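You operate a simulated robot arm through the tools that you are given. There is no shell and no other tool.

The job below is to be done with a simulated robot arm. You get a single attempt, and the scene is never put back.

## Task
Light the pit: run the blue plug to the outlet of its own voltage and switch on.
Fine: the drum knob is on HOLD again. Where these are worked on the way, their far stop is far enough and under half their travel is too little: drum knob.

The check looks at the end state, three seconds after you hand in, the way a careful person would. Anything else that was tipped, shoved, dropped, spilled or broken makes it a failure.

## Robot
A 7-joint arm with a fingered hand, fixed in place. Base frame: the origin is at the foot of the arm, x ahead of it, y to its left, z up. Lengths are in mm, angles in degrees, forces in N, time in s.
Its first joint turns from -166.0 to 166.0 degrees. Payload 3.7 kg.
Tool frame: the origin (TCP) lies between the finger pads and is the grasp point; the fingertips stand 25 mm ahead of it; z points along the fingers, y is the line along which they close. Largest opening 88 mm; the body of the gripper starts 29 mm behind the TCP. The gripper is a hand of 5 fingers: y runs from the thumb to the fingers, the wrist lies at [-13, -106, -174] in the tool frame, and closing takes about 1.5 s.
Orientation is told as [roll, pitch, yaw] about the base's x, y, z axes, in that order, counted from this pose: with the fingers straight down and the wrist toward the robot, the tool's x, y and z point along [0, 1, 0], [1, 0, 0] and [0, 0, -1] of the base frame.

## Interface
- The arm moves only by the tool jog_arm. Its argument "targets" is a list of rows, each a list of 3 entries, a list of its own where there are three numbers: the shift along the tool's x, y, z in mm, then the turn, a rotation vector about the tool's x, y, z in degrees, then the finger opening in mm, from 0 to 88. In form: [[[tx, ty, tz], [wx, wy, wz], gripper], ...]. A call has 1 to 20 rows; each row shifts and turns the commanded pose from where the row before left it, along the tool's axes as they then stand. Rows are played at 5 a second. More than 50 mm and 8.6 degrees between two rows, or a gripper value outside its range, and nothing of the call is played. A pose out of reach is approached as far as the arm can. The call stops where the force on the tool passes 40 N (or 10 N more than at its start, if that is more) or the arm is blocked; 0.2 s more then pass. Each finger travels about 108 mm/s and halts on what it meets, pressing with about 28 N; the grip force reading is that of the motor and also rises with nothing between the fingers. The clock runs only during rows and for 0.2 s after the last one: add rows that do not move to give the fingers time. It gives the time, the measured TCP pose, the force on the tool (base axes), the opening and the grip force at its end, in the units of the frame above (readings bear some noise), with the torque about the TCP (base axes, N m) and any sound that the robot's microphone picked up, and new pictures: "views" is both (left out), scene, wrist or none.
- Cameras (640 x 400 px; columns grow to the right, rows downward): "scene" is fixed at [393.2, 511.6, 1652.1]; the picture's right is [-0.21, -0.98, 0.00], its down [-0.94, 0.20, -0.27] and it looks along [0.26, -0.06, -0.96] (base axes); focal length 322 px, centre (320, 200). "wrist" rides on the gripper at [59, -79, -105] in the tool frame; the picture's right is [-0.73, 0.32, -0.61], its down [-0.62, -0.68, 0.38] and it looks along [-0.29, 0.66, 0.70] (tool axes); focal length 234 px, centre (320, 200). There is no depth. A picture from a camera that has moved, and an enlarged one, comes with that camera's place and axes in the base frame and with its lens. The place of the scene camera against the robot may be out by one fixed shift of up to 18 mm in any direction.
- preshape(shape): the hand has 5 fingers and takes this shape, open, in about a second: jaw (thumb against the fingers, like two jaws); tri (thumb and two fingers); tip (a fingertip pinch); poke (one finger out to press); point (the index stretched); flat (the hand flat); cup (the hand cupped); fist (a fist). The gripper value then closes the fingers along that shape, each until it touches; the sizes above hold for jaw. It gives what a move gives, with no picture.
- inspect(camera, box): a new picture of the part [left, top, right, bottom] of that camera's present view, enlarged. No time passes.
- close_job(): hands the job in; it is judged then, once.

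Places have to be worked out from the pictures, the camera data and where the tool is seen. Open the gripper and draw the arm clear of the work before you hand the job in, unless the task says otherwise.

The tools are called after "Call:" as a command line: name --argument value ..., lists and objects as JSON in quotes. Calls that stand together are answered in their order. jog_arm: Moves the arm, as the interface text tells. Its arguments: {"type":"object","properties":{"targets":{"type":"array"},"views":{"type":"string","enum":["both","scene","wrist","none"]}},"required":["targets"]} The other tools are called the same way: preshape (shape) gives the hand a shape; inspect (camera, box) takes an enlarged picture of a part of a camera's view; close_job () hands the job in.

At the start:

```text
clock: 0.0
tcp_pos: [433.9, 360.2, 1209.3]
orientation: [0.0, 0.0, 0.1]
wrist_force: [-0.2, -0.5, 0.5]
ft_torque: [0.01, 0.0, 0.02]
finger_gap: 87.6
gripper_force: 0.0
shape: jaw
```

scene: 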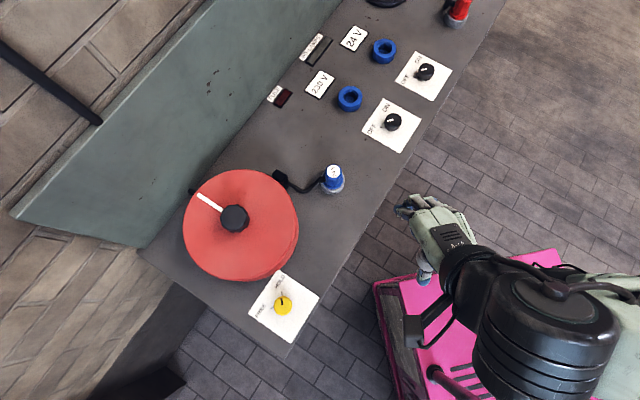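
wrist: 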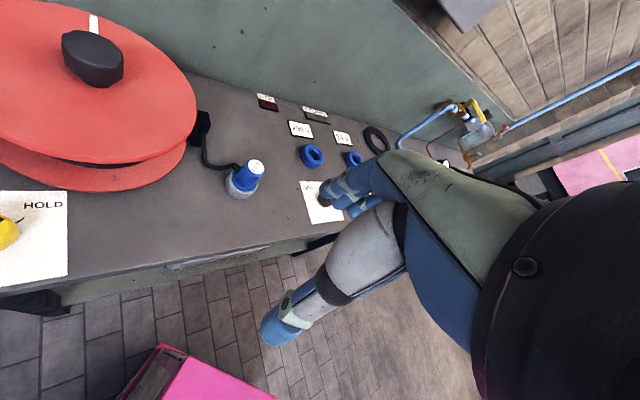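

I'll begin by looking closely at the scene: the drum with its yellow knob, the blue plug in its park, two blue outlets (230 V and 24 V) with switches. I enlarge the relevant parts to read the labels.

Call:
inspect --camera "scene" --box '[260, 0, 480, 140]'

Call:
inspect --camera "scene" --box '[170, 150, 370, 350]'

Call:
inspect --camera "wrist" --box '[180, 70, 400, 230]'

Call:
inspect --camera "wrist" --box '[0, 150, 140, 290]'

```text
2.86 times, centred on (370, 70) of scene
camera zoom: at [393.2, 511.6, 1652.1], right [-0.21, -0.98, 0.0], down [-0.94, 0.2, -0.27], along [0.26, -0.06, -0.96], focal length 921 px, centre (177, 571)
```

zoom: 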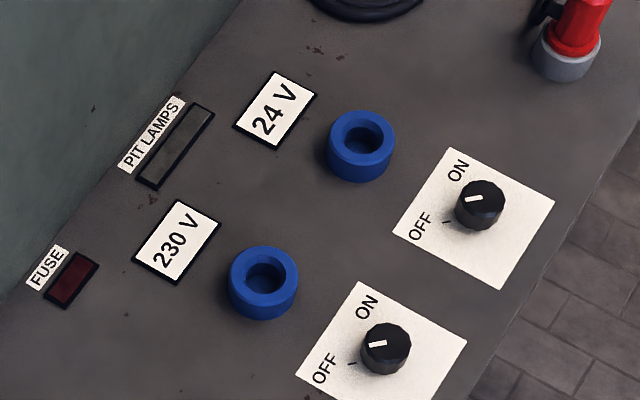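

```text
2.00 times, centred on (270, 250) of scene
camera zoom: at [393.2, 511.6, 1652.1], right [-0.21, -0.98, 0.0], down [-0.94, 0.2, -0.27], along [0.26, -0.06, -0.96], focal length 645 px, centre (420, 100)
```

zoom: 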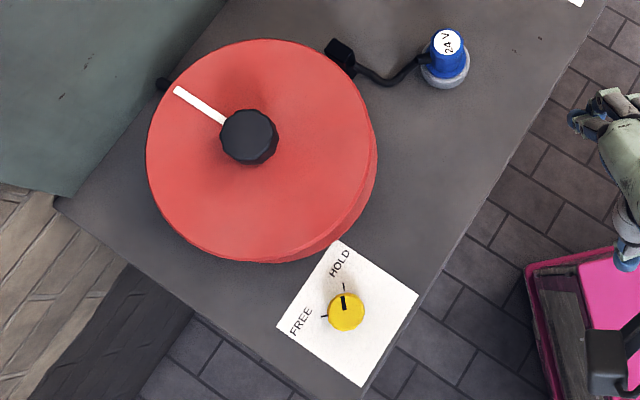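

```text
2.50 times, centred on (290, 150) of wrist
camera zoom: at [356.2, 418.2, 1313.1], right [0.32, -0.73, 0.61], down [-0.68, -0.62, -0.38], along [0.66, -0.29, -0.7], focal length 585 px, centre (395, 325)
```

zoom: 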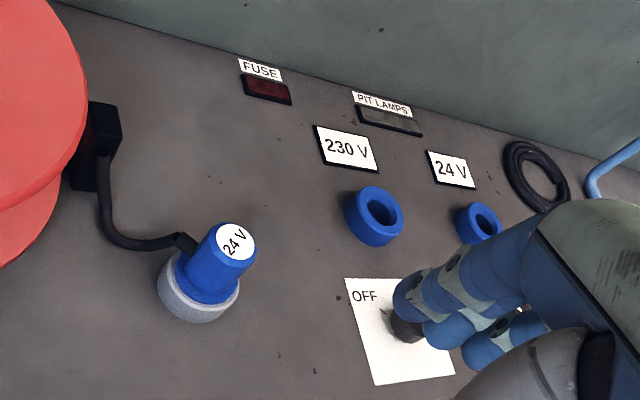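

```text
2.86 times, centred on (70, 220) of wrist
camera zoom: at [356.2, 418.2, 1313.1], right [0.32, -0.73, 0.61], down [-0.68, -0.62, -0.38], along [0.66, -0.29, -0.7], focal length 669 px, centre (1034, 143)
```

zoom: 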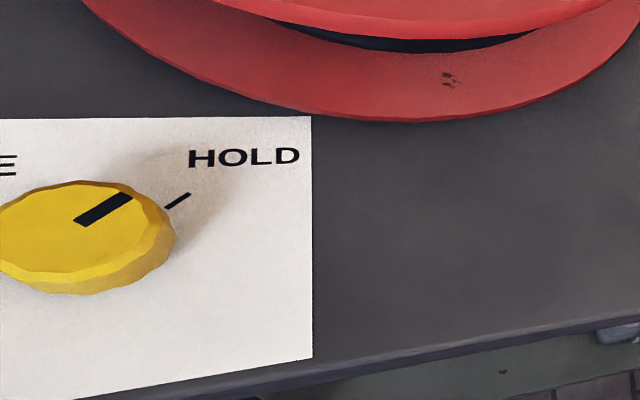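

Both switches are OFF, the blue plug is marked 24 V, and the drum knob is on HOLD. Triangulating, the bench is near z≈880, the yellow knob near (380,590), the plug near (640,420), and the 24 V outlet near (990,195). I move high over towards the drum knob for a second viewpoint.

Call:
jog_arm --targets '[[[40, -10, 0], [0, 0, 0], 88], [[40, -10, 0], [0, 0, 0], 88], [[40, -10, 10], [0, 0, 0], 88], [[40, -10, 20], [0, 0, 0], 88], [[40, -10, 20], [0, 0, 0], 88], [[0, 0, 0], [0, 0, 0], 88]]'

```text
clock: 1.4
tcp_pos: [385.7, 561.7, 1157.8]
orientation: [0.0, 0.0, 0.0]
wrist_force: [-0.2, -0.5, -0.5]
ft_torque: [0.0, -0.01, -0.03]
finger_gap: 87.5
gripper_force: 0.1
shape: jaw
camera wrist: at [307.6, 619.8, 1262.6], right [0.32, -0.73, 0.61], down [-0.68, -0.62, -0.38], along [0.66, -0.29, -0.7], focal length 234 px, centre (320, 200)
```

scene: 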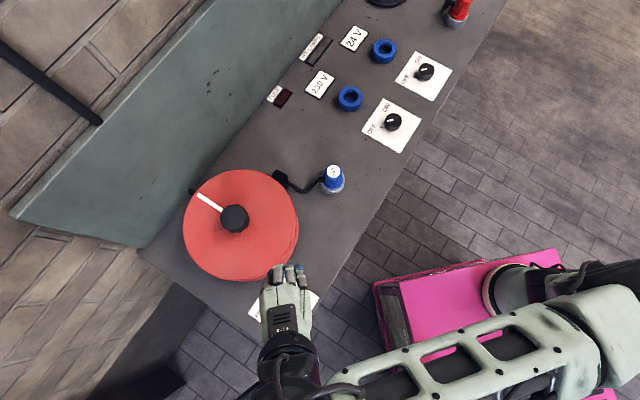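
wrist: 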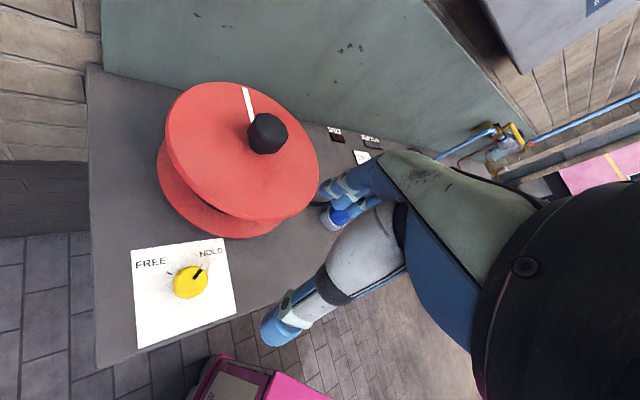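

The wrist camera now sees the knob and drum well. I enlarge to measure the knob, the panel and the drum height.

Call:
inspect --camera "wrist" --box '[110, 220, 250, 360]'

Call:
inspect --camera "wrist" --box '[140, 70, 340, 250]'

Call:
inspect --camera "scene" --box '[220, 240, 340, 340]'

```text
2.86 times, centred on (180, 290) of wrist
camera zoom: at [307.6, 619.8, 1262.6], right [0.32, -0.73, 0.61], down [-0.68, -0.62, -0.38], along [0.66, -0.29, -0.7], focal length 669 px, centre (720, -57)
```

zoom: 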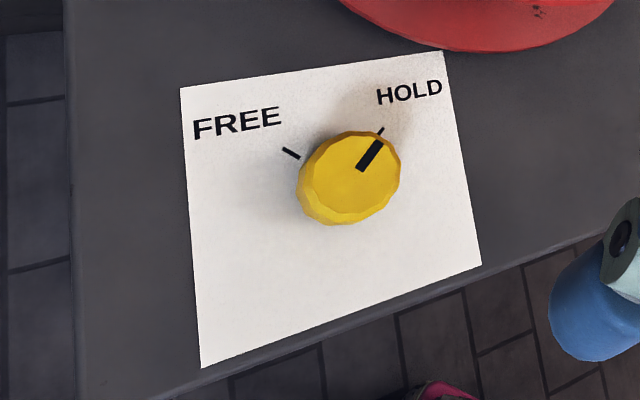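

```text
2.22 times, centred on (240, 160) of wrist
camera zoom: at [307.6, 619.8, 1262.6], right [0.32, -0.73, 0.61], down [-0.68, -0.62, -0.38], along [0.66, -0.29, -0.7], focal length 520 px, centre (498, 289)
```

zoom: 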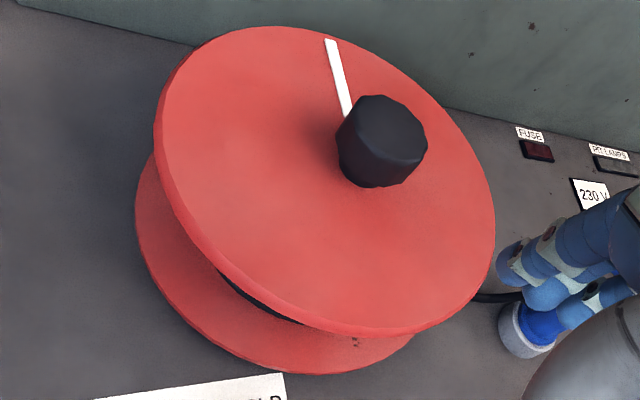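

```text
4.00 times, centred on (280, 290) of scene
camera zoom: at [393.2, 511.6, 1652.1], right [-0.21, -0.98, 0.0], down [-0.94, 0.2, -0.27], along [0.26, -0.06, -0.96], focal length 1290 px, centre (480, -160)
```

zoom: 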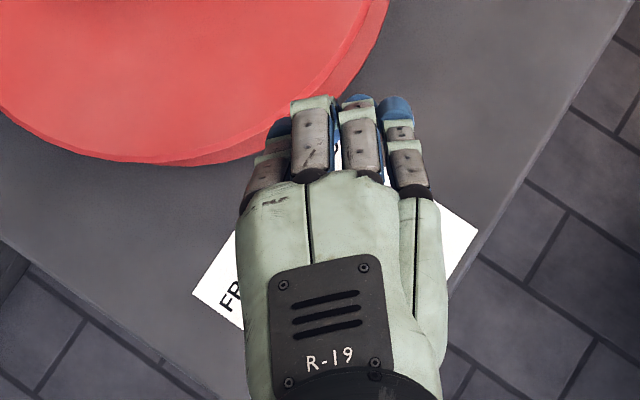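

The HOLD tick lies at (411,588) and FREE at (384,615) on a panel at z≈880, so the knob axis is near (384,589), its top at z≈910, its diameter about 44, and HOLD→FREE is 90° counter-clockwise seen from above. The drum edge is about 67 mm away, so I narrow the opening, come over the knob and yaw a little, stopping above it.

Call:
jog_arm --targets '[[[14, -1, 20], [0, 0, 0], 70], [[13, 0, 40], [0, 0, 0], 70], [[0, 0, 40], [0, 0, -5], 70], [[0, 0, 40], [0, 0, -5], 70], [[0, 0, 28], [0, 0, 0], 70], [[0, 0, 0], [0, 0, 0], 70]]'

```text
clock: 2.8
tcp_pos: [385.3, 588.4, 989.8]
orientation: [0.0, 0.0, 10.0]
wrist_force: [-0.4, 0.3, -0.7]
ft_torque: [-0.04, -0.04, -0.01]
finger_gap: 70.3
gripper_force: 0.1
shape: jaw
camera wrist: at [296.4, 632.0, 1094.3], right [0.44, -0.66, 0.61], down [-0.56, -0.73, -0.38], along [0.7, -0.17, -0.7], focal length 234 px, centre (320, 200)
```

scene: 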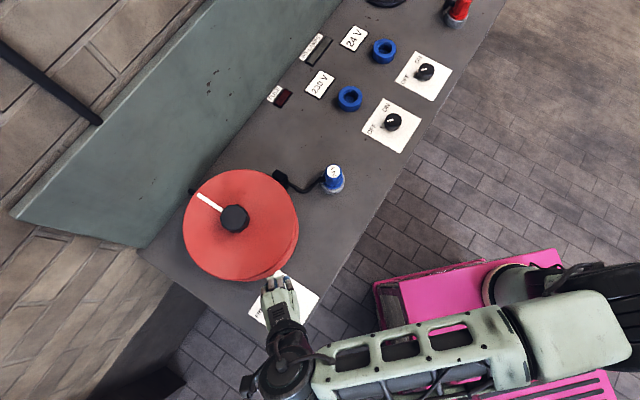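
wrist: 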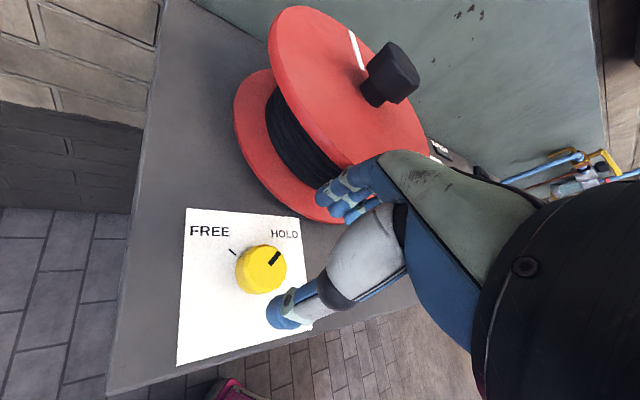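

I check the knob's place again from this closer view before descending.

Call:
inspect --camera "wrist" --box '[170, 190, 330, 370]'

Call:
inspect --camera "scene" --box '[230, 250, 340, 350]'

```text
2.22 times, centred on (250, 280) of wrist
camera zoom: at [296.4, 632.0, 1094.3], right [0.44, -0.66, 0.61], down [-0.56, -0.73, -0.38], along [0.7, -0.17, -0.7], focal length 520 px, centre (476, 22)
```

zoom: 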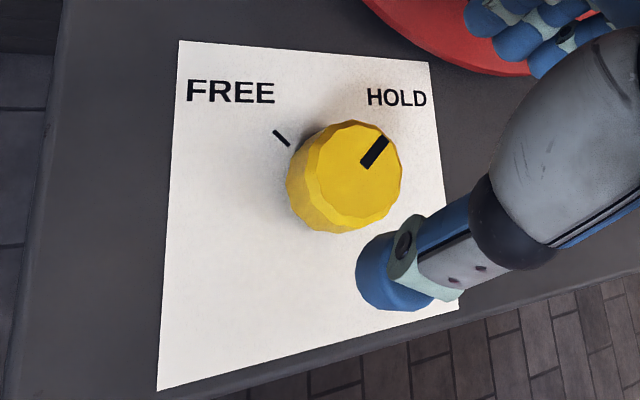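

```text
4.00 times, centred on (285, 300) of scene
camera zoom: at [393.2, 511.6, 1652.1], right [-0.21, -0.98, 0.0], down [-0.94, 0.2, -0.27], along [0.26, -0.06, -0.96], focal length 1290 px, centre (460, -200)
```

zoom: 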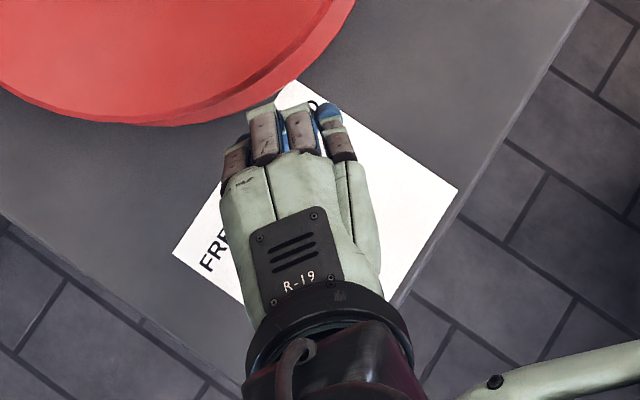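

Knob centre confirmed at about (383,588), so I'm within 2 mm. Descending so the fingertips end about 7 mm above the panel, still open.

Call:
jog_arm --targets '[[[0, -2, 30], [0, 0, 0], 68], [[0, 0, 25], [0, 0, 0], 68], [[0, 0, 15], [0, 0, 0], 68], [[0, 0, 8], [0, 0, 0], 68], [[0, 0, 0], [0, 0, 0], 68]]'

```text
clock: 4.0
tcp_pos: [381.5, 586.3, 912.7]
orientation: [-0.1, 0.0, 10.2]
wrist_force: [0.8, -0.1, -0.5]
ft_torque: [-0.01, -0.04, 0.01]
finger_gap: 68.2
gripper_force: 0.1
shape: jaw
camera wrist: at [294.4, 630.2, 1016.6], right [0.44, -0.66, 0.61], down [-0.56, -0.73, -0.38], along [0.7, -0.17, -0.7], focal length 234 px, centre (320, 200)
```

scene: 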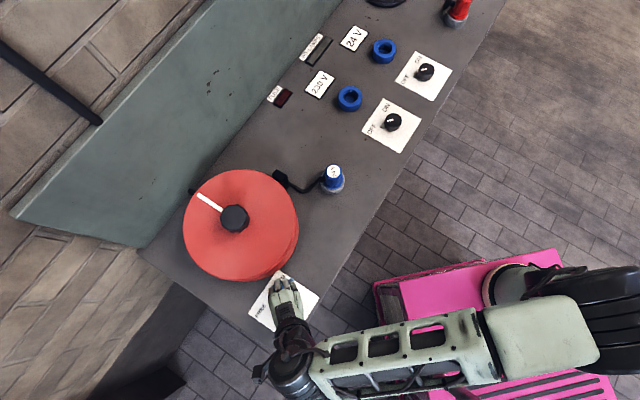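
wrist: 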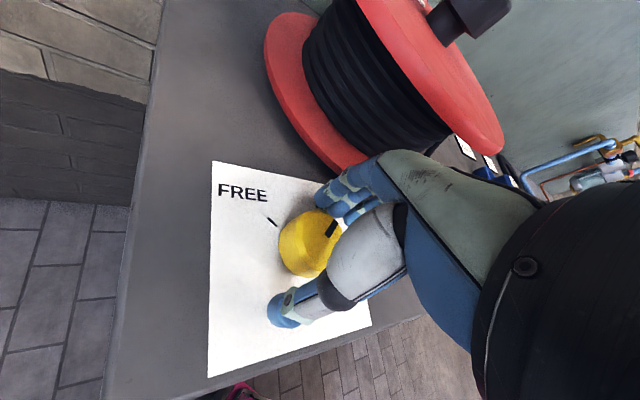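

The hand is around the knob without contact. I nudge 1 mm and close the fingers on it.

Call:
jog_arm --targets '[[[1, 1, 0], [0, 0, 0], 60], [[0, 0, 0], [0, 0, 0], 50], [[0, 0, 0], [0, 0, 0], 40], [[0, 0, 0], [0, 0, 0], 30], [[0, 0, 0], [0, 0, 0], 20], [[0, 0, 0], [0, 0, 0], 20], [[0, 0, 0], [0, 0, 0], 20], [[0, 0, 0], [0, 0, 0], 20]]'

```text
clock: 5.8
tcp_pos: [381.6, 587.0, 911.6]
orientation: [-0.1, 0.0, 10.1]
wrist_force: [-7.7, -0.5, -1.7]
ft_torque: [0.01, 0.12, 0.03]
finger_gap: 32.3
gripper_force: 28.0
shape: jaw
camera wrist: at [294.7, 631.2, 1016.9], right [0.44, -0.66, 0.61], down [-0.56, -0.73, -0.38], along [0.7, -0.17, -0.7], focal length 234 px, centre (320, 200)
```

scene: 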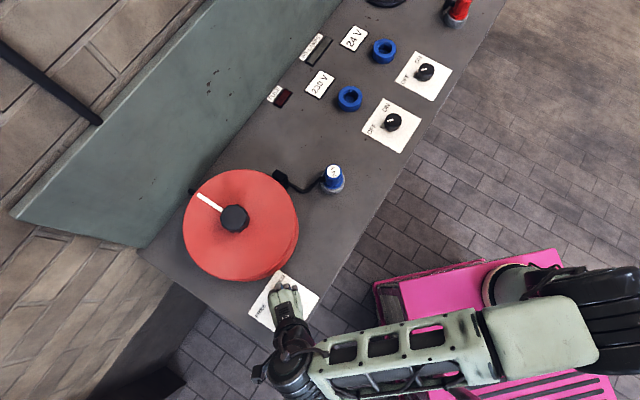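
wrist: 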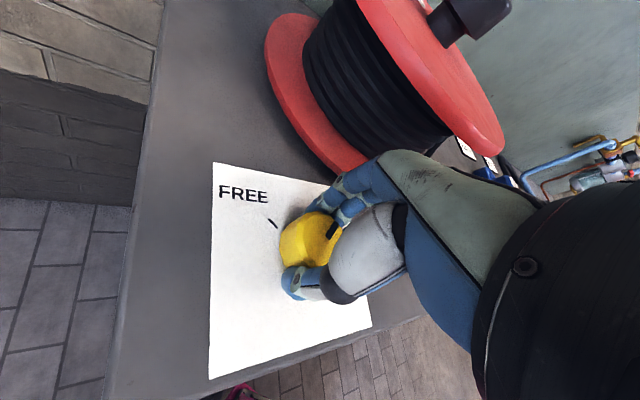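

The fingers have closed on the knob with 28 N. A closer look at the grip before turning.

Call:
inspect --camera "wrist" --box '[200, 150, 400, 320]'

```text
2.35 times, centred on (300, 235) of wrist
camera zoom: at [294.7, 631.2, 1016.9], right [0.44, -0.66, 0.61], down [-0.56, -0.73, -0.38], along [0.7, -0.17, -0.7], focal length 551 px, centre (367, 118)
```

zoom: 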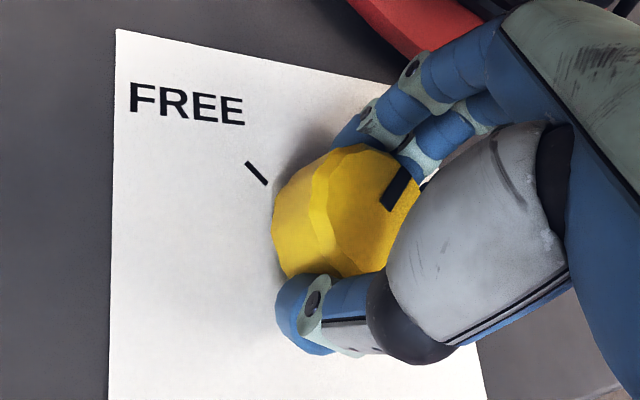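

Thumb and fingers hold the knob well. I turn it counter-clockwise (towards FREE) by 40° first and check.

Call:
jog_arm --targets '[[[0, 0, 0], [0, 0, -6], 20], [[0, 0, 0], [0, 0, -7], 20], [[0, 0, 0], [0, 0, -7], 20], [[0, 0, 0], [0, 0, -7], 20], [[0, 0, 0], [0, 0, -7], 20], [[0, 0, 0], [0, 0, -6], 20], [[0, 0, 0], [0, 0, 0], 20]]'

```text
clock: 7.4
tcp_pos: [382.7, 587.7, 912.9]
orientation: [0.0, 0.0, 50.0]
wrist_force: [-5.3, -6.9, -4.5]
ft_torque: [-0.13, 0.1, 0.0]
finger_gap: 31.6
gripper_force: 28.0
shape: jaw
camera wrist: at [287.3, 564.2, 1017.2], right [0.76, -0.22, 0.61], down [0.04, -0.92, -0.38], along [0.64, 0.32, -0.7], focal length 234 px, centre (320, 200)
```

scene: 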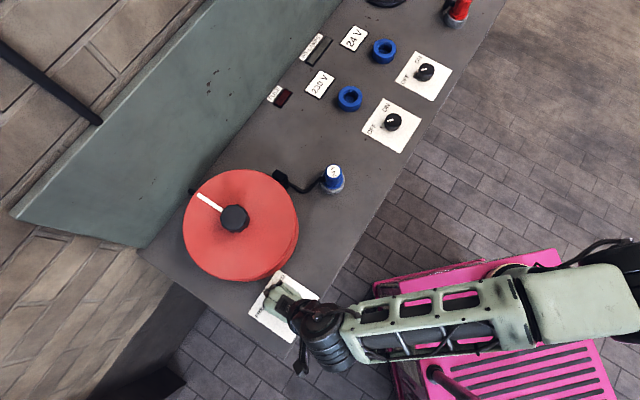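
wrist: 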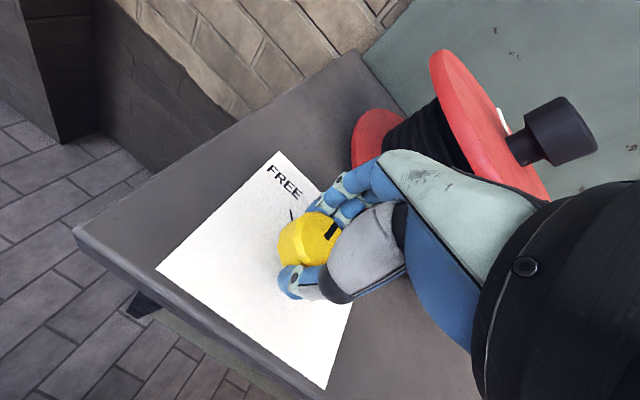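

The knob mark keeps the same place relative to the hand, so it turned 40° with it. I turn on towards the FREE stop.

Call:
jog_arm --targets '[[[0, 0, 0], [0, 0, -7], 20], [[0, 0, 0], [0, 0, -8], 20], [[0, 0, 0], [0, 0, -8], 20], [[0, 0, 0], [0, 0, -8], 20], [[0, 0, 0], [0, 0, -8], 20], [[0, 0, 0], [0, 0, -8], 20], [[0, 0, 0], [0, 0, -5], 20], [[0, 0, 0], [0, 0, 0], 20]]'

```text
clock: 9.2
tcp_pos: [382.3, 587.8, 911.6]
orientation: [0.0, 0.0, 102.2]
wrist_force: [-0.9, -6.2, -4.6]
ft_torque: [-0.1, 0.03, 0.06]
finger_gap: 31.9
gripper_force: 27.6
shape: jaw
camera wrist: at [342.1, 497.6, 1017.4], right [0.64, 0.47, 0.61], down [0.75, -0.54, -0.38], along [0.15, 0.7, -0.7], focal length 234 px, centre (320, 200)
```

scene: 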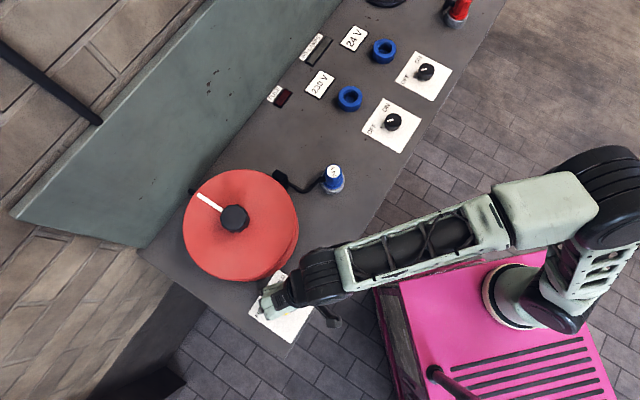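
wrist: 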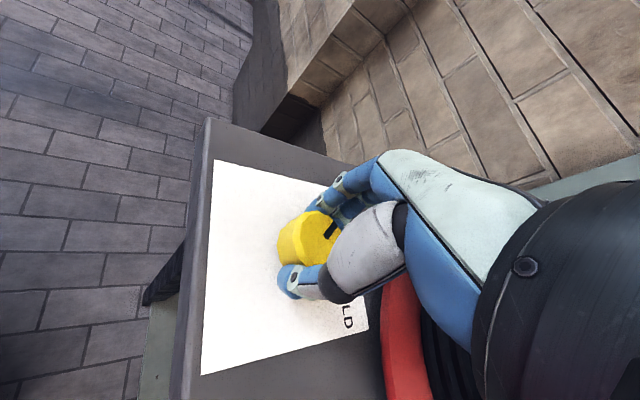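

The hand has turned 92° with little resistance. I check the mark's direction and any indicator sign.

Call:
inspect --camera "wrist" --box '[200, 150, 400, 340]'

Call:
inspect --camera "scene" --box '[230, 250, 340, 350]'

```text
2.11 times, centred on (300, 245) of wrist
camera zoom: at [342.1, 497.6, 1017.4], right [0.64, 0.47, 0.61], down [0.75, -0.54, -0.38], along [0.15, 0.7, -0.7], focal length 493 px, centre (362, 105)
```

zoom: 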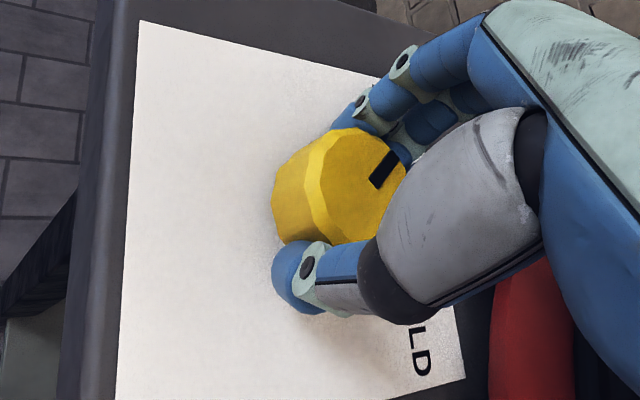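

```text
4.00 times, centred on (285, 300) of scene
camera zoom: at [393.2, 511.6, 1652.1], right [-0.21, -0.98, 0.0], down [-0.94, 0.2, -0.27], along [0.26, -0.06, -0.96], focal length 1290 px, centre (460, -200)
```

zoom: 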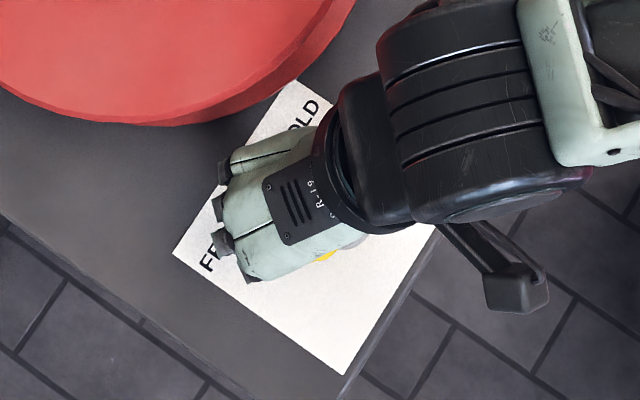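

The knob now points at FREE. I open the fingers and rise straight up off the knob.

Call:
jog_arm --targets '[[[0, 0, 0], [0, 0, 0], 40], [[0, 0, 0], [0, 0, 0], 60], [[0, 0, 0], [0, 0, 0], 68], [[0, 0, 0], [0, 0, 0], 68], [[0, 0, -10], [0, 0, 0], 68], [[0, 0, -30], [0, 0, 0], 68], [[0, 0, -45], [0, 0, 0], 68], [[0, 0, -45], [0, 0, 0], 68], [[0, 0, -45], [0, 0, 0], 68], [[0, 0, -20], [0, 0, 0], 68], [[0, 0, 0], [0, 0, 0], 68]]'

```text
clock: 11.6
tcp_pos: [383.7, 588.0, 1109.1]
orientation: [0.0, -0.1, 102.1]
wrist_force: [0.2, -0.2, 0.1]
ft_torque: [0.01, 0.01, 0.0]
finger_gap: 67.9
gripper_force: 0.2
shape: jaw
camera wrist: at [342.9, 497.5, 1213.3], right [0.64, 0.47, 0.61], down [0.75, -0.54, -0.38], along [0.15, 0.7, -0.7], focal length 234 px, centre (320, 200)
```

scene: 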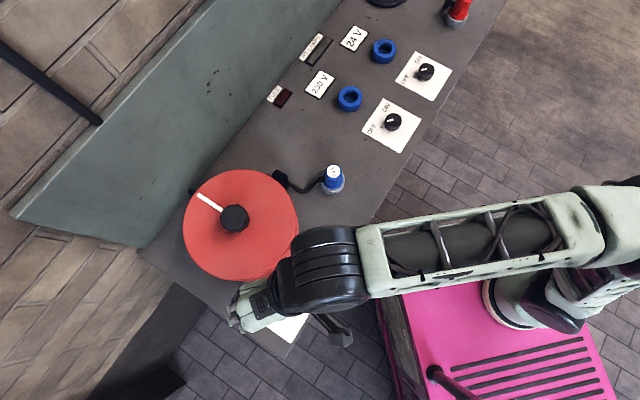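
wrist: 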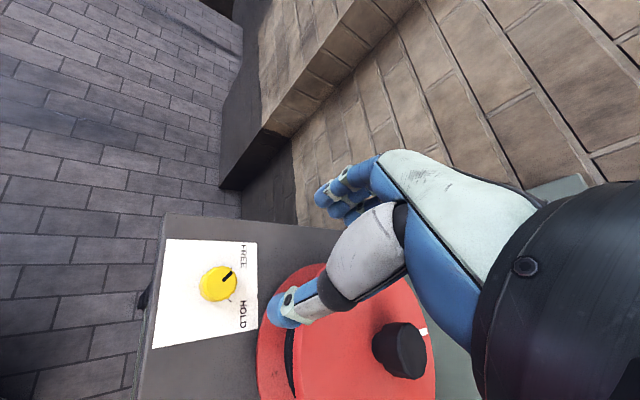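

Call:
inspect --camera "wrist" --box '[140, 210, 290, 360]'

```text
2.67 times, centred on (215, 285) of wrist
camera zoom: at [342.9, 497.5, 1213.3], right [0.64, 0.47, 0.61], down [0.75, -0.54, -0.38], along [0.15, 0.7, -0.7], focal length 624 px, centre (600, -27)
```

zoom: 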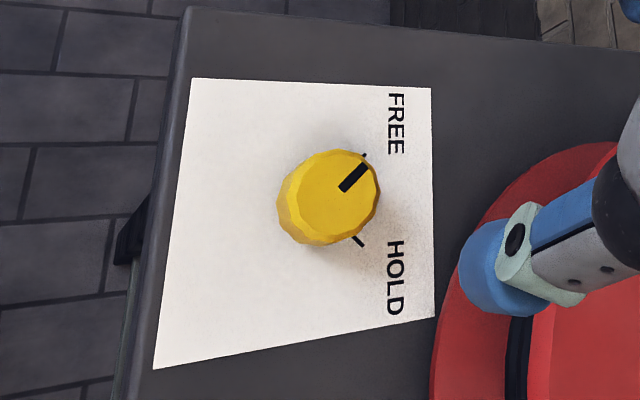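

The mark points to FREE. Now I turn the hand back to yaw 0 while staying high, before moving over to the plug.

Call:
jog_arm --targets '[[[0, 0, -5], [0, 0, 8], 80], [[0, 0, -5], [0, 0, 8], 80], [[0, 0, -5], [0, 0, 8], 80], [[0, 0, -5], [0, 0, 8], 80], [[0, 0, -5], [0, 0, 8], 80], [[0, 0, -5], [0, 0, 8], 80], [[0, 0, 0], [0, 0, 8], 80], [[0, 0, 0], [0, 0, 8], 80], [[0, 0, 0], [0, 0, 8], 80], [[0, 0, 0], [0, 0, 8], 80], [[0, 0, 0], [0, 0, 8], 80], [[0, 0, 0], [0, 0, 8], 80], [[0, 0, 0], [0, 0, 6.1], 80], [[0, 0, 0], [0, 0, 0], 80]]' --views "none"

```text
clock: 14.6
tcp_pos: [382.5, 588.4, 1137.0]
orientation: [0.0, 0.0, -0.1]
wrist_force: [0.0, -1.2, -0.5]
ft_torque: [-0.01, 0.03, -0.05]
finger_gap: 80.0
gripper_force: 0.0
shape: jaw
```

Moving over above the plug at height 1137 to view it and its park socket closely.

Call:
jog_arm --targets '[[[-24, 30, 0], [0, 0, 0], 80], [[-24, 32, 0], [0, 0, 0], 80], [[-24, 32, 0], [0, 0, 0], 80], [[-24, 32, 0], [0, 0, 0], 80], [[-24, 32, 0], [0, 0, 0], 80], [[-24, 32, 0], [0, 0, 0], 80], [[-24, 32, 0], [0, 0, 0], 80], [[0, 0, 0], [0, 0, 0], 80]]'

```text
clock: 16.4
tcp_pos: [603.1, 421.5, 1138.6]
orientation: [0.0, 0.0, -0.1]
wrist_force: [0.5, -0.8, 0.5]
ft_torque: [0.01, 0.04, 0.0]
finger_gap: 79.8
gripper_force: 0.1
shape: jaw
camera wrist: at [524.5, 479.8, 1242.5], right [0.32, -0.73, 0.61], down [-0.68, -0.62, -0.38], along [0.66, -0.29, -0.7], focal length 234 px, centre (320, 200)
```

scene: 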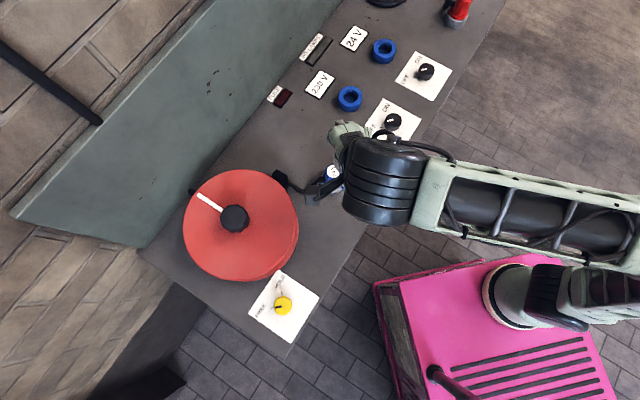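
wrist: 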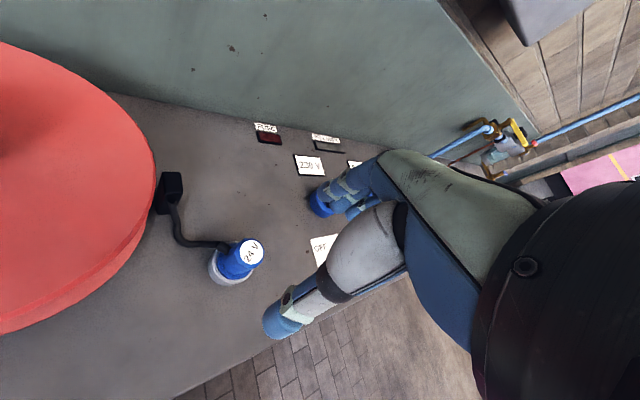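

Call:
inspect --camera "wrist" --box '[150, 160, 310, 300]'

Call:
inspect --camera "wrist" --box '[230, 100, 390, 230]'

Call:
inspect --camera "scene" --box '[260, 150, 360, 220]'

```text
2.86 times, centred on (230, 230) of wrist
camera zoom: at [524.5, 479.8, 1242.5], right [0.32, -0.73, 0.61], down [-0.68, -0.62, -0.38], along [0.66, -0.29, -0.7], focal length 669 px, centre (577, 114)
```

zoom: 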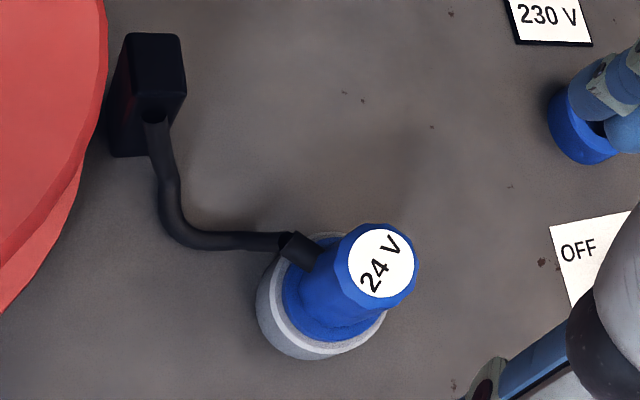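

```text
3.08 times, centred on (310, 165) of wrist
camera zoom: at [524.5, 479.8, 1242.5], right [0.32, -0.73, 0.61], down [-0.68, -0.62, -0.38], along [0.66, -0.29, -0.7], focal length 720 px, centre (351, 308)
```

zoom: 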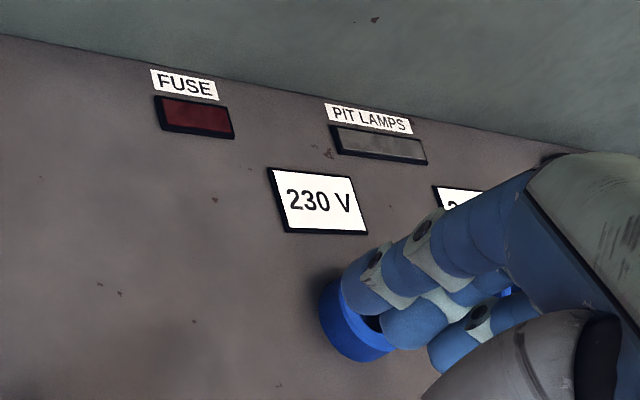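

```text
5.71 times, centred on (310, 185) of scene
camera zoom: at [393.2, 511.6, 1652.1], right [-0.21, -0.98, 0.0], down [-0.94, 0.2, -0.27], along [0.26, -0.06, -0.96], focal length 1842 px, centre (377, 286)
```

zoom: 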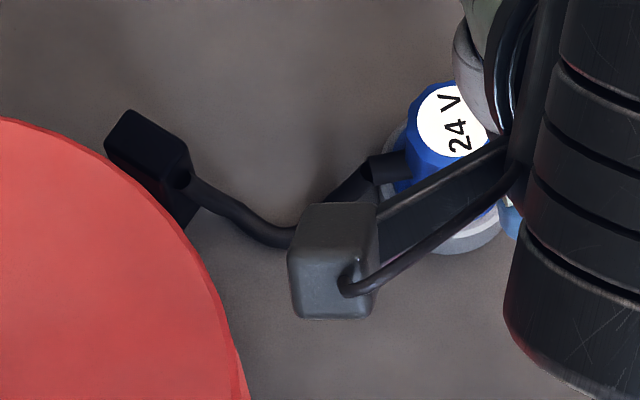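

The plug's top centre triangulates to about (644,417.5,967), its body is about 30 mm wide, and its cable boot leaves towards +y at z≈925. Before gripping, I scout the far 24 V outlet to locate it precisely and test the arm's reach there.

Call:
jog_arm --targets '[[[-25, 36, 0], [0, 0, 0], 80], [[-25, 36, 8], [0, 0, 0], 80], [[-25, 36, 10], [0, 0, 0], 80], [[-25, 36, 10], [0, 0, 0], 80], [[-25, 36, 10], [0, 0, 0], 80], [[-25, 36, 10], [0, 0, 0], 80], [[-25, 36, 10], [0, 0, 0], 80], [[-25, 36, 10], [0, 0, 0], 80], [[-25, 36, 10], [0, 0, 0], 80], [[0, 0, 0], [0, 0, 0], 80]]'

```text
clock: 18.6
tcp_pos: [927.1, 193.9, 1059.4]
orientation: [0.1, -0.1, -0.1]
wrist_force: [-0.1, 0.4, -0.7]
ft_torque: [0.01, 0.02, 0.01]
finger_gap: 79.8
gripper_force: 0.0
shape: jaw
camera wrist: at [848.7, 252.9, 1164.9], right [0.32, -0.73, 0.61], down [-0.68, -0.62, -0.38], along [0.66, -0.29, -0.7], focal length 234 px, centre (320, 200)
```

scene: 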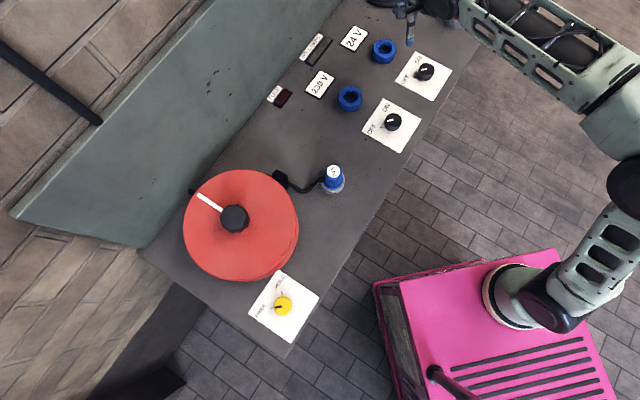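
wrist: 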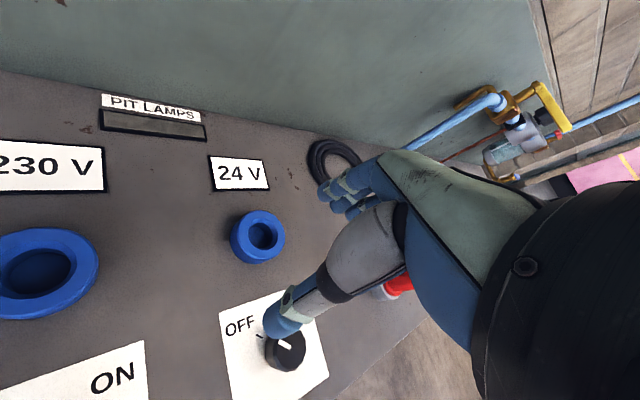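

The reach is no issue so far. I enlarge the 24 V outlet and its switch to measure them.

Call:
inspect --camera "wrist" --box '[200, 190, 320, 290]'

Call:
inspect --camera "wrist" --box '[200, 280, 340, 400]'

Call:
inspect --camera "scene" --box '[350, 20, 450, 110]'

```text
4.00 times, centred on (260, 240) of wrist
camera zoom: at [848.7, 252.9, 1164.9], right [0.32, -0.73, 0.61], down [-0.68, -0.62, -0.38], along [0.66, -0.29, -0.7], focal length 937 px, centre (560, 40)
```

zoom: 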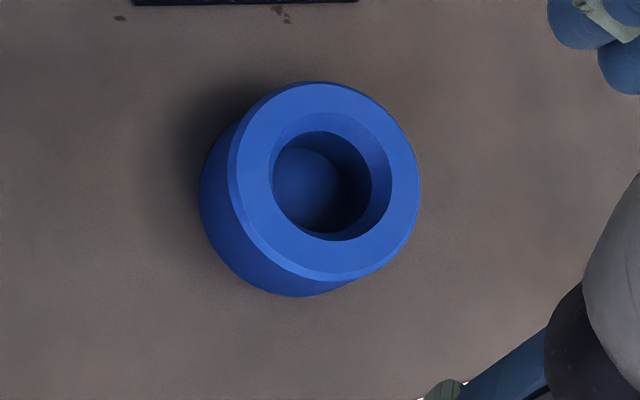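

```text
3.33 times, centred on (270, 340) of wrist
camera zoom: at [848.7, 252.9, 1164.9], right [0.32, -0.73, 0.61], down [-0.68, -0.62, -0.38], along [0.66, -0.29, -0.7], focal length 781 px, centre (487, -267)
```

zoom: 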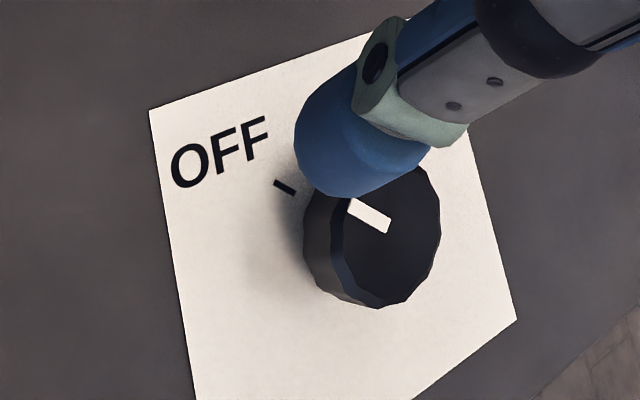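

```text
4.44 times, centred on (400, 65) of scene
camera zoom: at [393.2, 511.6, 1652.1], right [-0.21, -0.98, 0.0], down [-0.94, 0.2, -0.27], along [0.26, -0.06, -0.96], focal length 1433 px, centre (-36, 800)
```

zoom: 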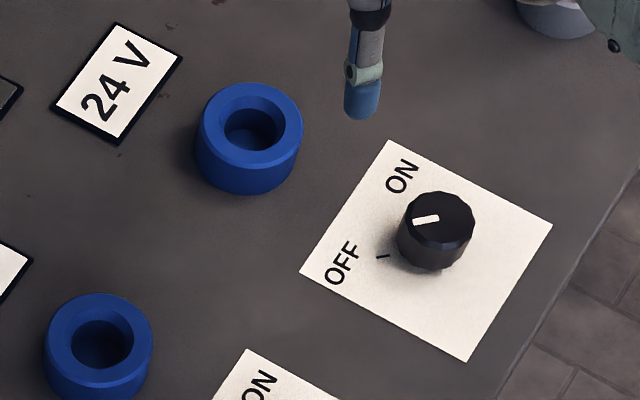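

The outlet is a plain round bore, centre about (985,196) with its top at z≈906. I test whether the arm reaches over it with the tool vertical (empty hand, well above).

Call:
jog_arm --targets '[[[0, 20, 10], [0, 0, 0], 80], [[1, 20, 20], [0, 0, 0], 80], [[1, 18, 20], [0, 0, 0], 80], [[0, 0, 0], [0, 0, 0], 80]]'

```text
clock: 19.6
tcp_pos: [985.9, 195.9, 1009.7]
orientation: [0.0, 0.0, -0.1]
wrist_force: [-0.2, 0.1, 1.2]
ft_torque: [0.01, 0.0, -0.01]
finger_gap: 79.6
gripper_force: 0.1
shape: jaw
camera wrist: at [907.0, 253.3, 1115.1], right [0.32, -0.73, 0.61], down [-0.68, -0.62, -0.38], along [0.66, -0.29, -0.7], focal length 234 px, centre (320, 200)
```

scene: 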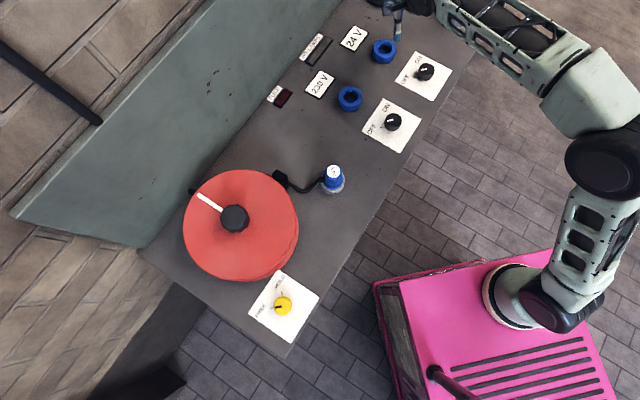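
wrist: 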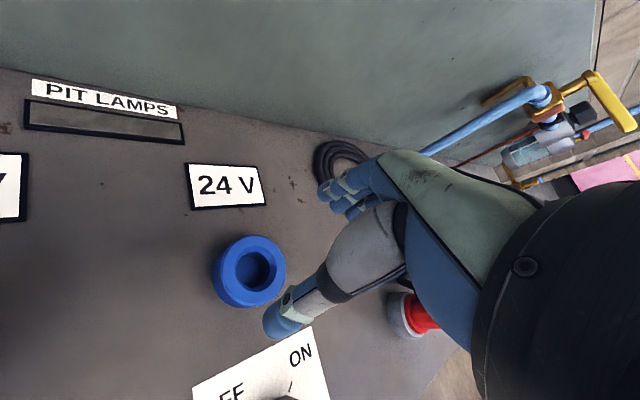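

The arm reaches it. I refine the outlet position from this view.

Call:
inspect --camera "wrist" --box '[190, 210, 310, 330]'

```text
3.33 times, centred on (250, 270) of wrist
camera zoom: at [907.0, 253.3, 1115.1], right [0.32, -0.73, 0.61], down [-0.68, -0.62, -0.38], along [0.66, -0.29, -0.7], focal length 781 px, centre (553, -33)
```

zoom: 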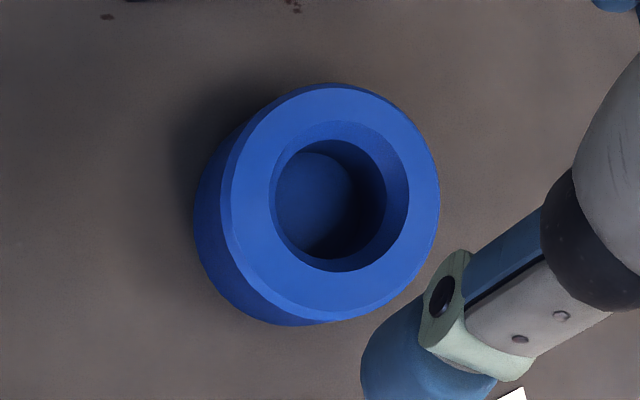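

Outlet refined to about (984,196.3,907). Now back to the plug, stopping above it.

Call:
jog_arm --targets '[[[0, 0, -40], [0, 0, 0], 80], [[25, -38, 0], [0, 0, 0], 80], [[25, -38, 0], [0, 0, 0], 80], [[25, -38, 0], [0, 0, 0], 80], [[25, -38, 0], [0, 0, 0], 80], [[25, -38, 0], [0, 0, 0], 80], [[25, -38, 0], [0, 0, 0], 80], [[25, -38, 0], [0, 0, 0], 80], [[25, -38, 0], [0, 0, 0], 80], [[21.5, -37, 0], [0, 0, 0], 80], [[0, 0, 0], [0, 0, 0], 80]]'

```text
clock: 22.0
tcp_pos: [644.5, 419.4, 1048.4]
orientation: [0.0, 0.1, -0.2]
wrist_force: [0.2, -0.5, 0.1]
ft_torque: [0.05, 0.01, -0.03]
finger_gap: 80.1
gripper_force: 0.1
shape: jaw
camera wrist: at [567.2, 477.0, 1153.5], right [0.32, -0.73, 0.61], down [-0.68, -0.62, -0.38], along [0.66, -0.29, -0.7], focal length 234 px, centre (320, 200)
```

scene: 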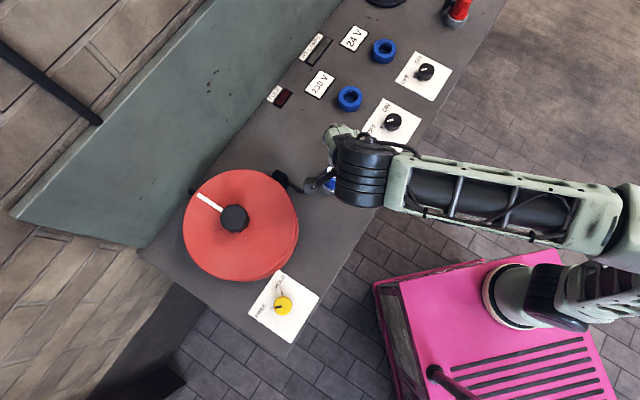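
wrist: 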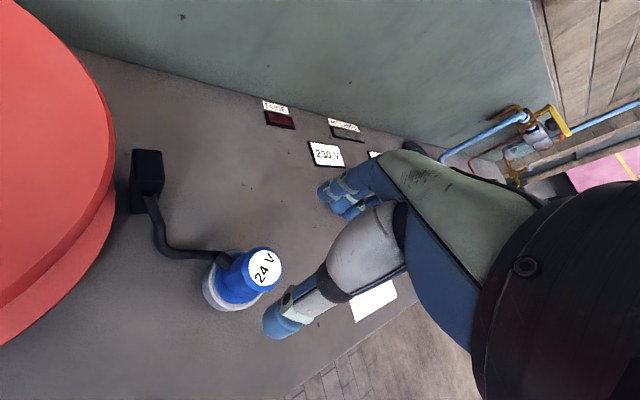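

Call:
inspect --camera "wrist" --box '[190, 220, 310, 340]'

```text
3.33 times, centred on (250, 280) of wrist
camera zoom: at [567.2, 477.0, 1153.5], right [0.32, -0.73, 0.61], down [-0.68, -0.62, -0.38], along [0.66, -0.29, -0.7], focal length 781 px, centre (553, -67)
```

zoom: 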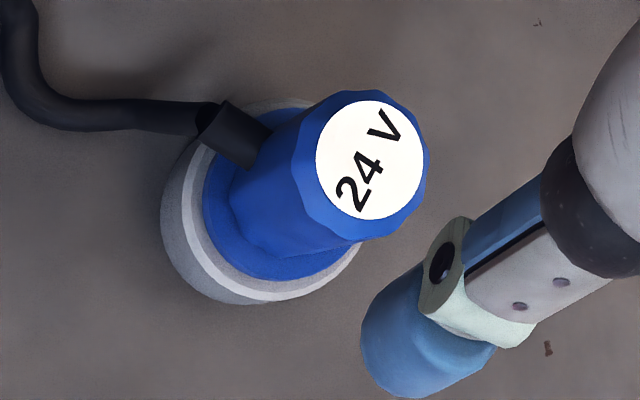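

Plug top centre is at about (643.3,418,967), with the boot's top at z≈932. I lower the hand around the plug's upper body to TCP z≈958, fingertips just above the boot.

Call:
jog_arm --targets '[[[-1.2, -1, 30], [0, 0, 0], 70], [[0, 0, 30], [0, 0, 0], 70], [[0, 0, 20], [0, 0, 0], 70], [[0, 0, 10], [0, 0, 0], 70], [[0, 0, 0], [0, 0, 0], 70]]'

```text
clock: 23.2
tcp_pos: [644.6, 416.5, 958.8]
orientation: [0.1, 0.0, -0.1]
wrist_force: [0.8, -0.5, -0.3]
ft_torque: [0.02, 0.02, 0.0]
finger_gap: 69.9
gripper_force: 0.0
shape: jaw
camera wrist: at [565.4, 475.3, 1062.8], right [0.32, -0.73, 0.61], down [-0.68, -0.62, -0.38], along [0.66, -0.29, -0.7], focal length 234 px, centre (320, 200)
```

scene: 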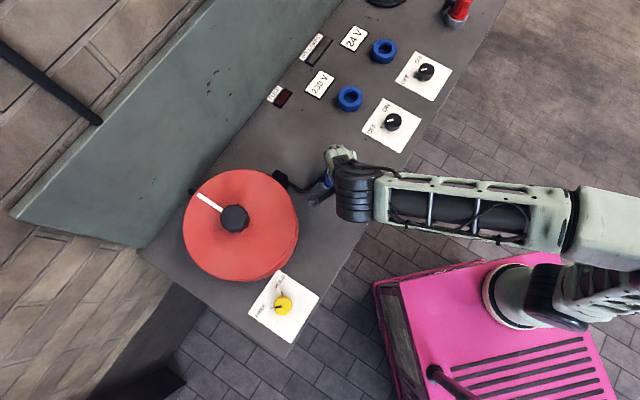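
wrist: 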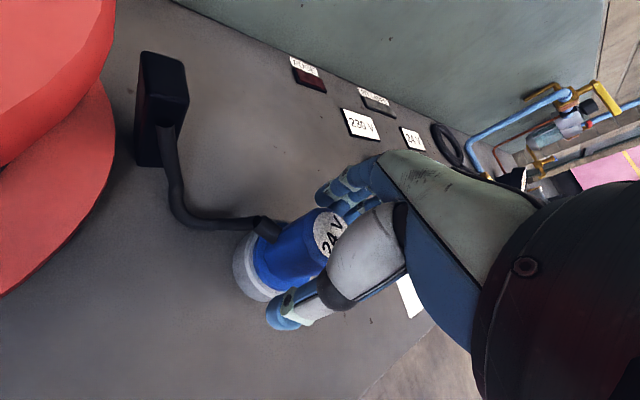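

The plug's top is between thumb and fingers. I take a close look at the alignment.

Call:
inspect --camera "wrist" --box '[220, 160, 380, 340]'

```text
2.22 times, centred on (300, 250) of wrist
camera zoom: at [565.4, 475.3, 1062.8], right [0.32, -0.73, 0.61], down [-0.68, -0.62, -0.38], along [0.66, -0.29, -0.7], focal length 520 px, centre (364, 89)
```

zoom: 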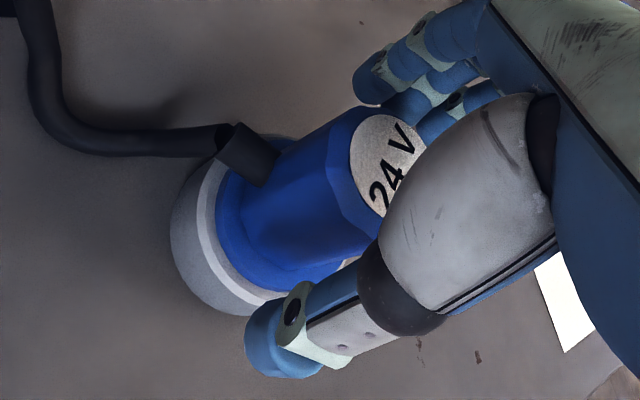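

Alignment looks right; I lower 3 mm more and close the fingers on the plug body.

Call:
jog_arm --targets '[[[0, 0, 3], [0, 0, 0], 60], [[0, 0, 0], [0, 0, 0], 50], [[0, 0, 0], [0, 0, 0], 40], [[0, 0, 0], [0, 0, 0], 30], [[0, 0, 0], [0, 0, 0], 20], [[0, 0, 0], [0, 0, 0], 15], [[0, 0, 0], [0, 0, 0], 15], [[0, 0, 0], [0, 0, 0], 15]]'

```text
clock: 25.0
tcp_pos: [643.3, 416.1, 955.5]
orientation: [0.0, 0.0, -0.1]
wrist_force: [0.5, -0.1, 0.5]
ft_torque: [0.01, 0.0, 0.0]
finger_gap: 30.7
gripper_force: 28.0
shape: jaw
camera wrist: at [565.6, 475.4, 1060.4], right [0.32, -0.73, 0.61], down [-0.68, -0.62, -0.38], along [0.66, -0.29, -0.7], focal length 234 px, centre (320, 200)
```

scene: 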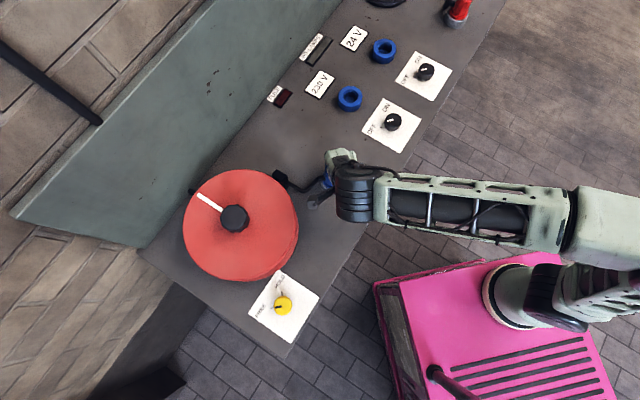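
wrist: 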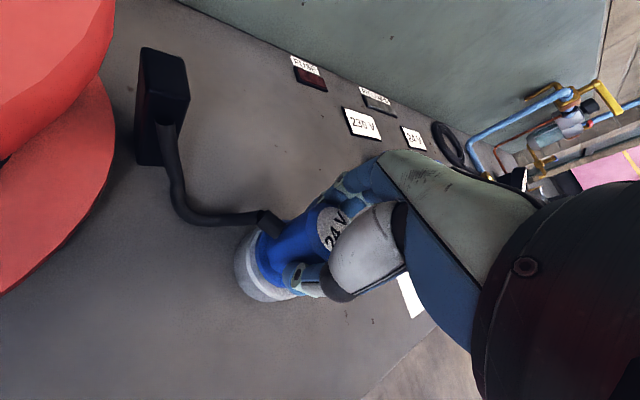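

Firm grip (gap 30.7, 28 N) with no side load. I lift the plug slowly, watching the force.

Call:
jog_arm --targets '[[[0, 0, -5], [0, 0, 0], 15], [[0, 0, -8], [0, 0, 0], 15], [[0, 0, -10], [0, 0, 0], 15], [[0, 0, -10], [0, 0, 0], 15], [[0, 0, 0], [0, 0, 0], 15]]'

```text
clock: 26.2
tcp_pos: [644.0, 416.6, 989.7]
orientation: [0.1, 0.0, -0.1]
wrist_force: [-0.4, 0.5, -1.7]
ft_torque: [0.02, 0.02, 0.0]
finger_gap: 30.5
gripper_force: 28.6
shape: jaw
camera wrist: at [565.4, 474.9, 1094.1], right [0.32, -0.73, 0.61], down [-0.68, -0.62, -0.38], along [0.66, -0.29, -0.7], focal length 234 px, centre (320, 200)
```

scene: 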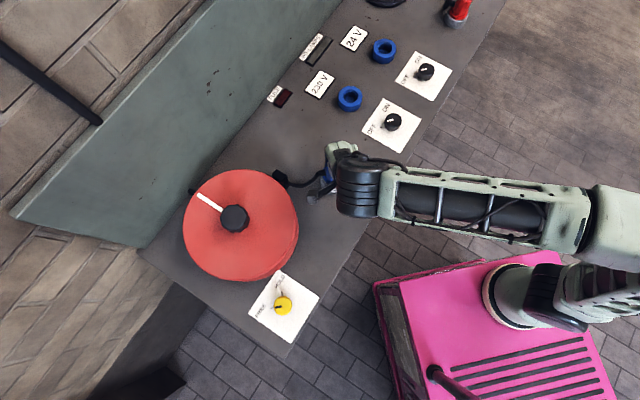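
wrist: 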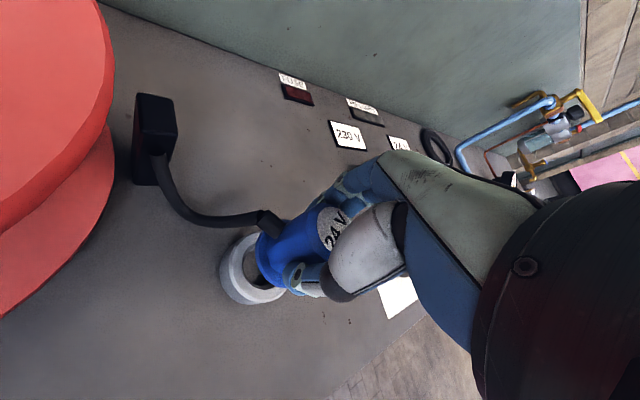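

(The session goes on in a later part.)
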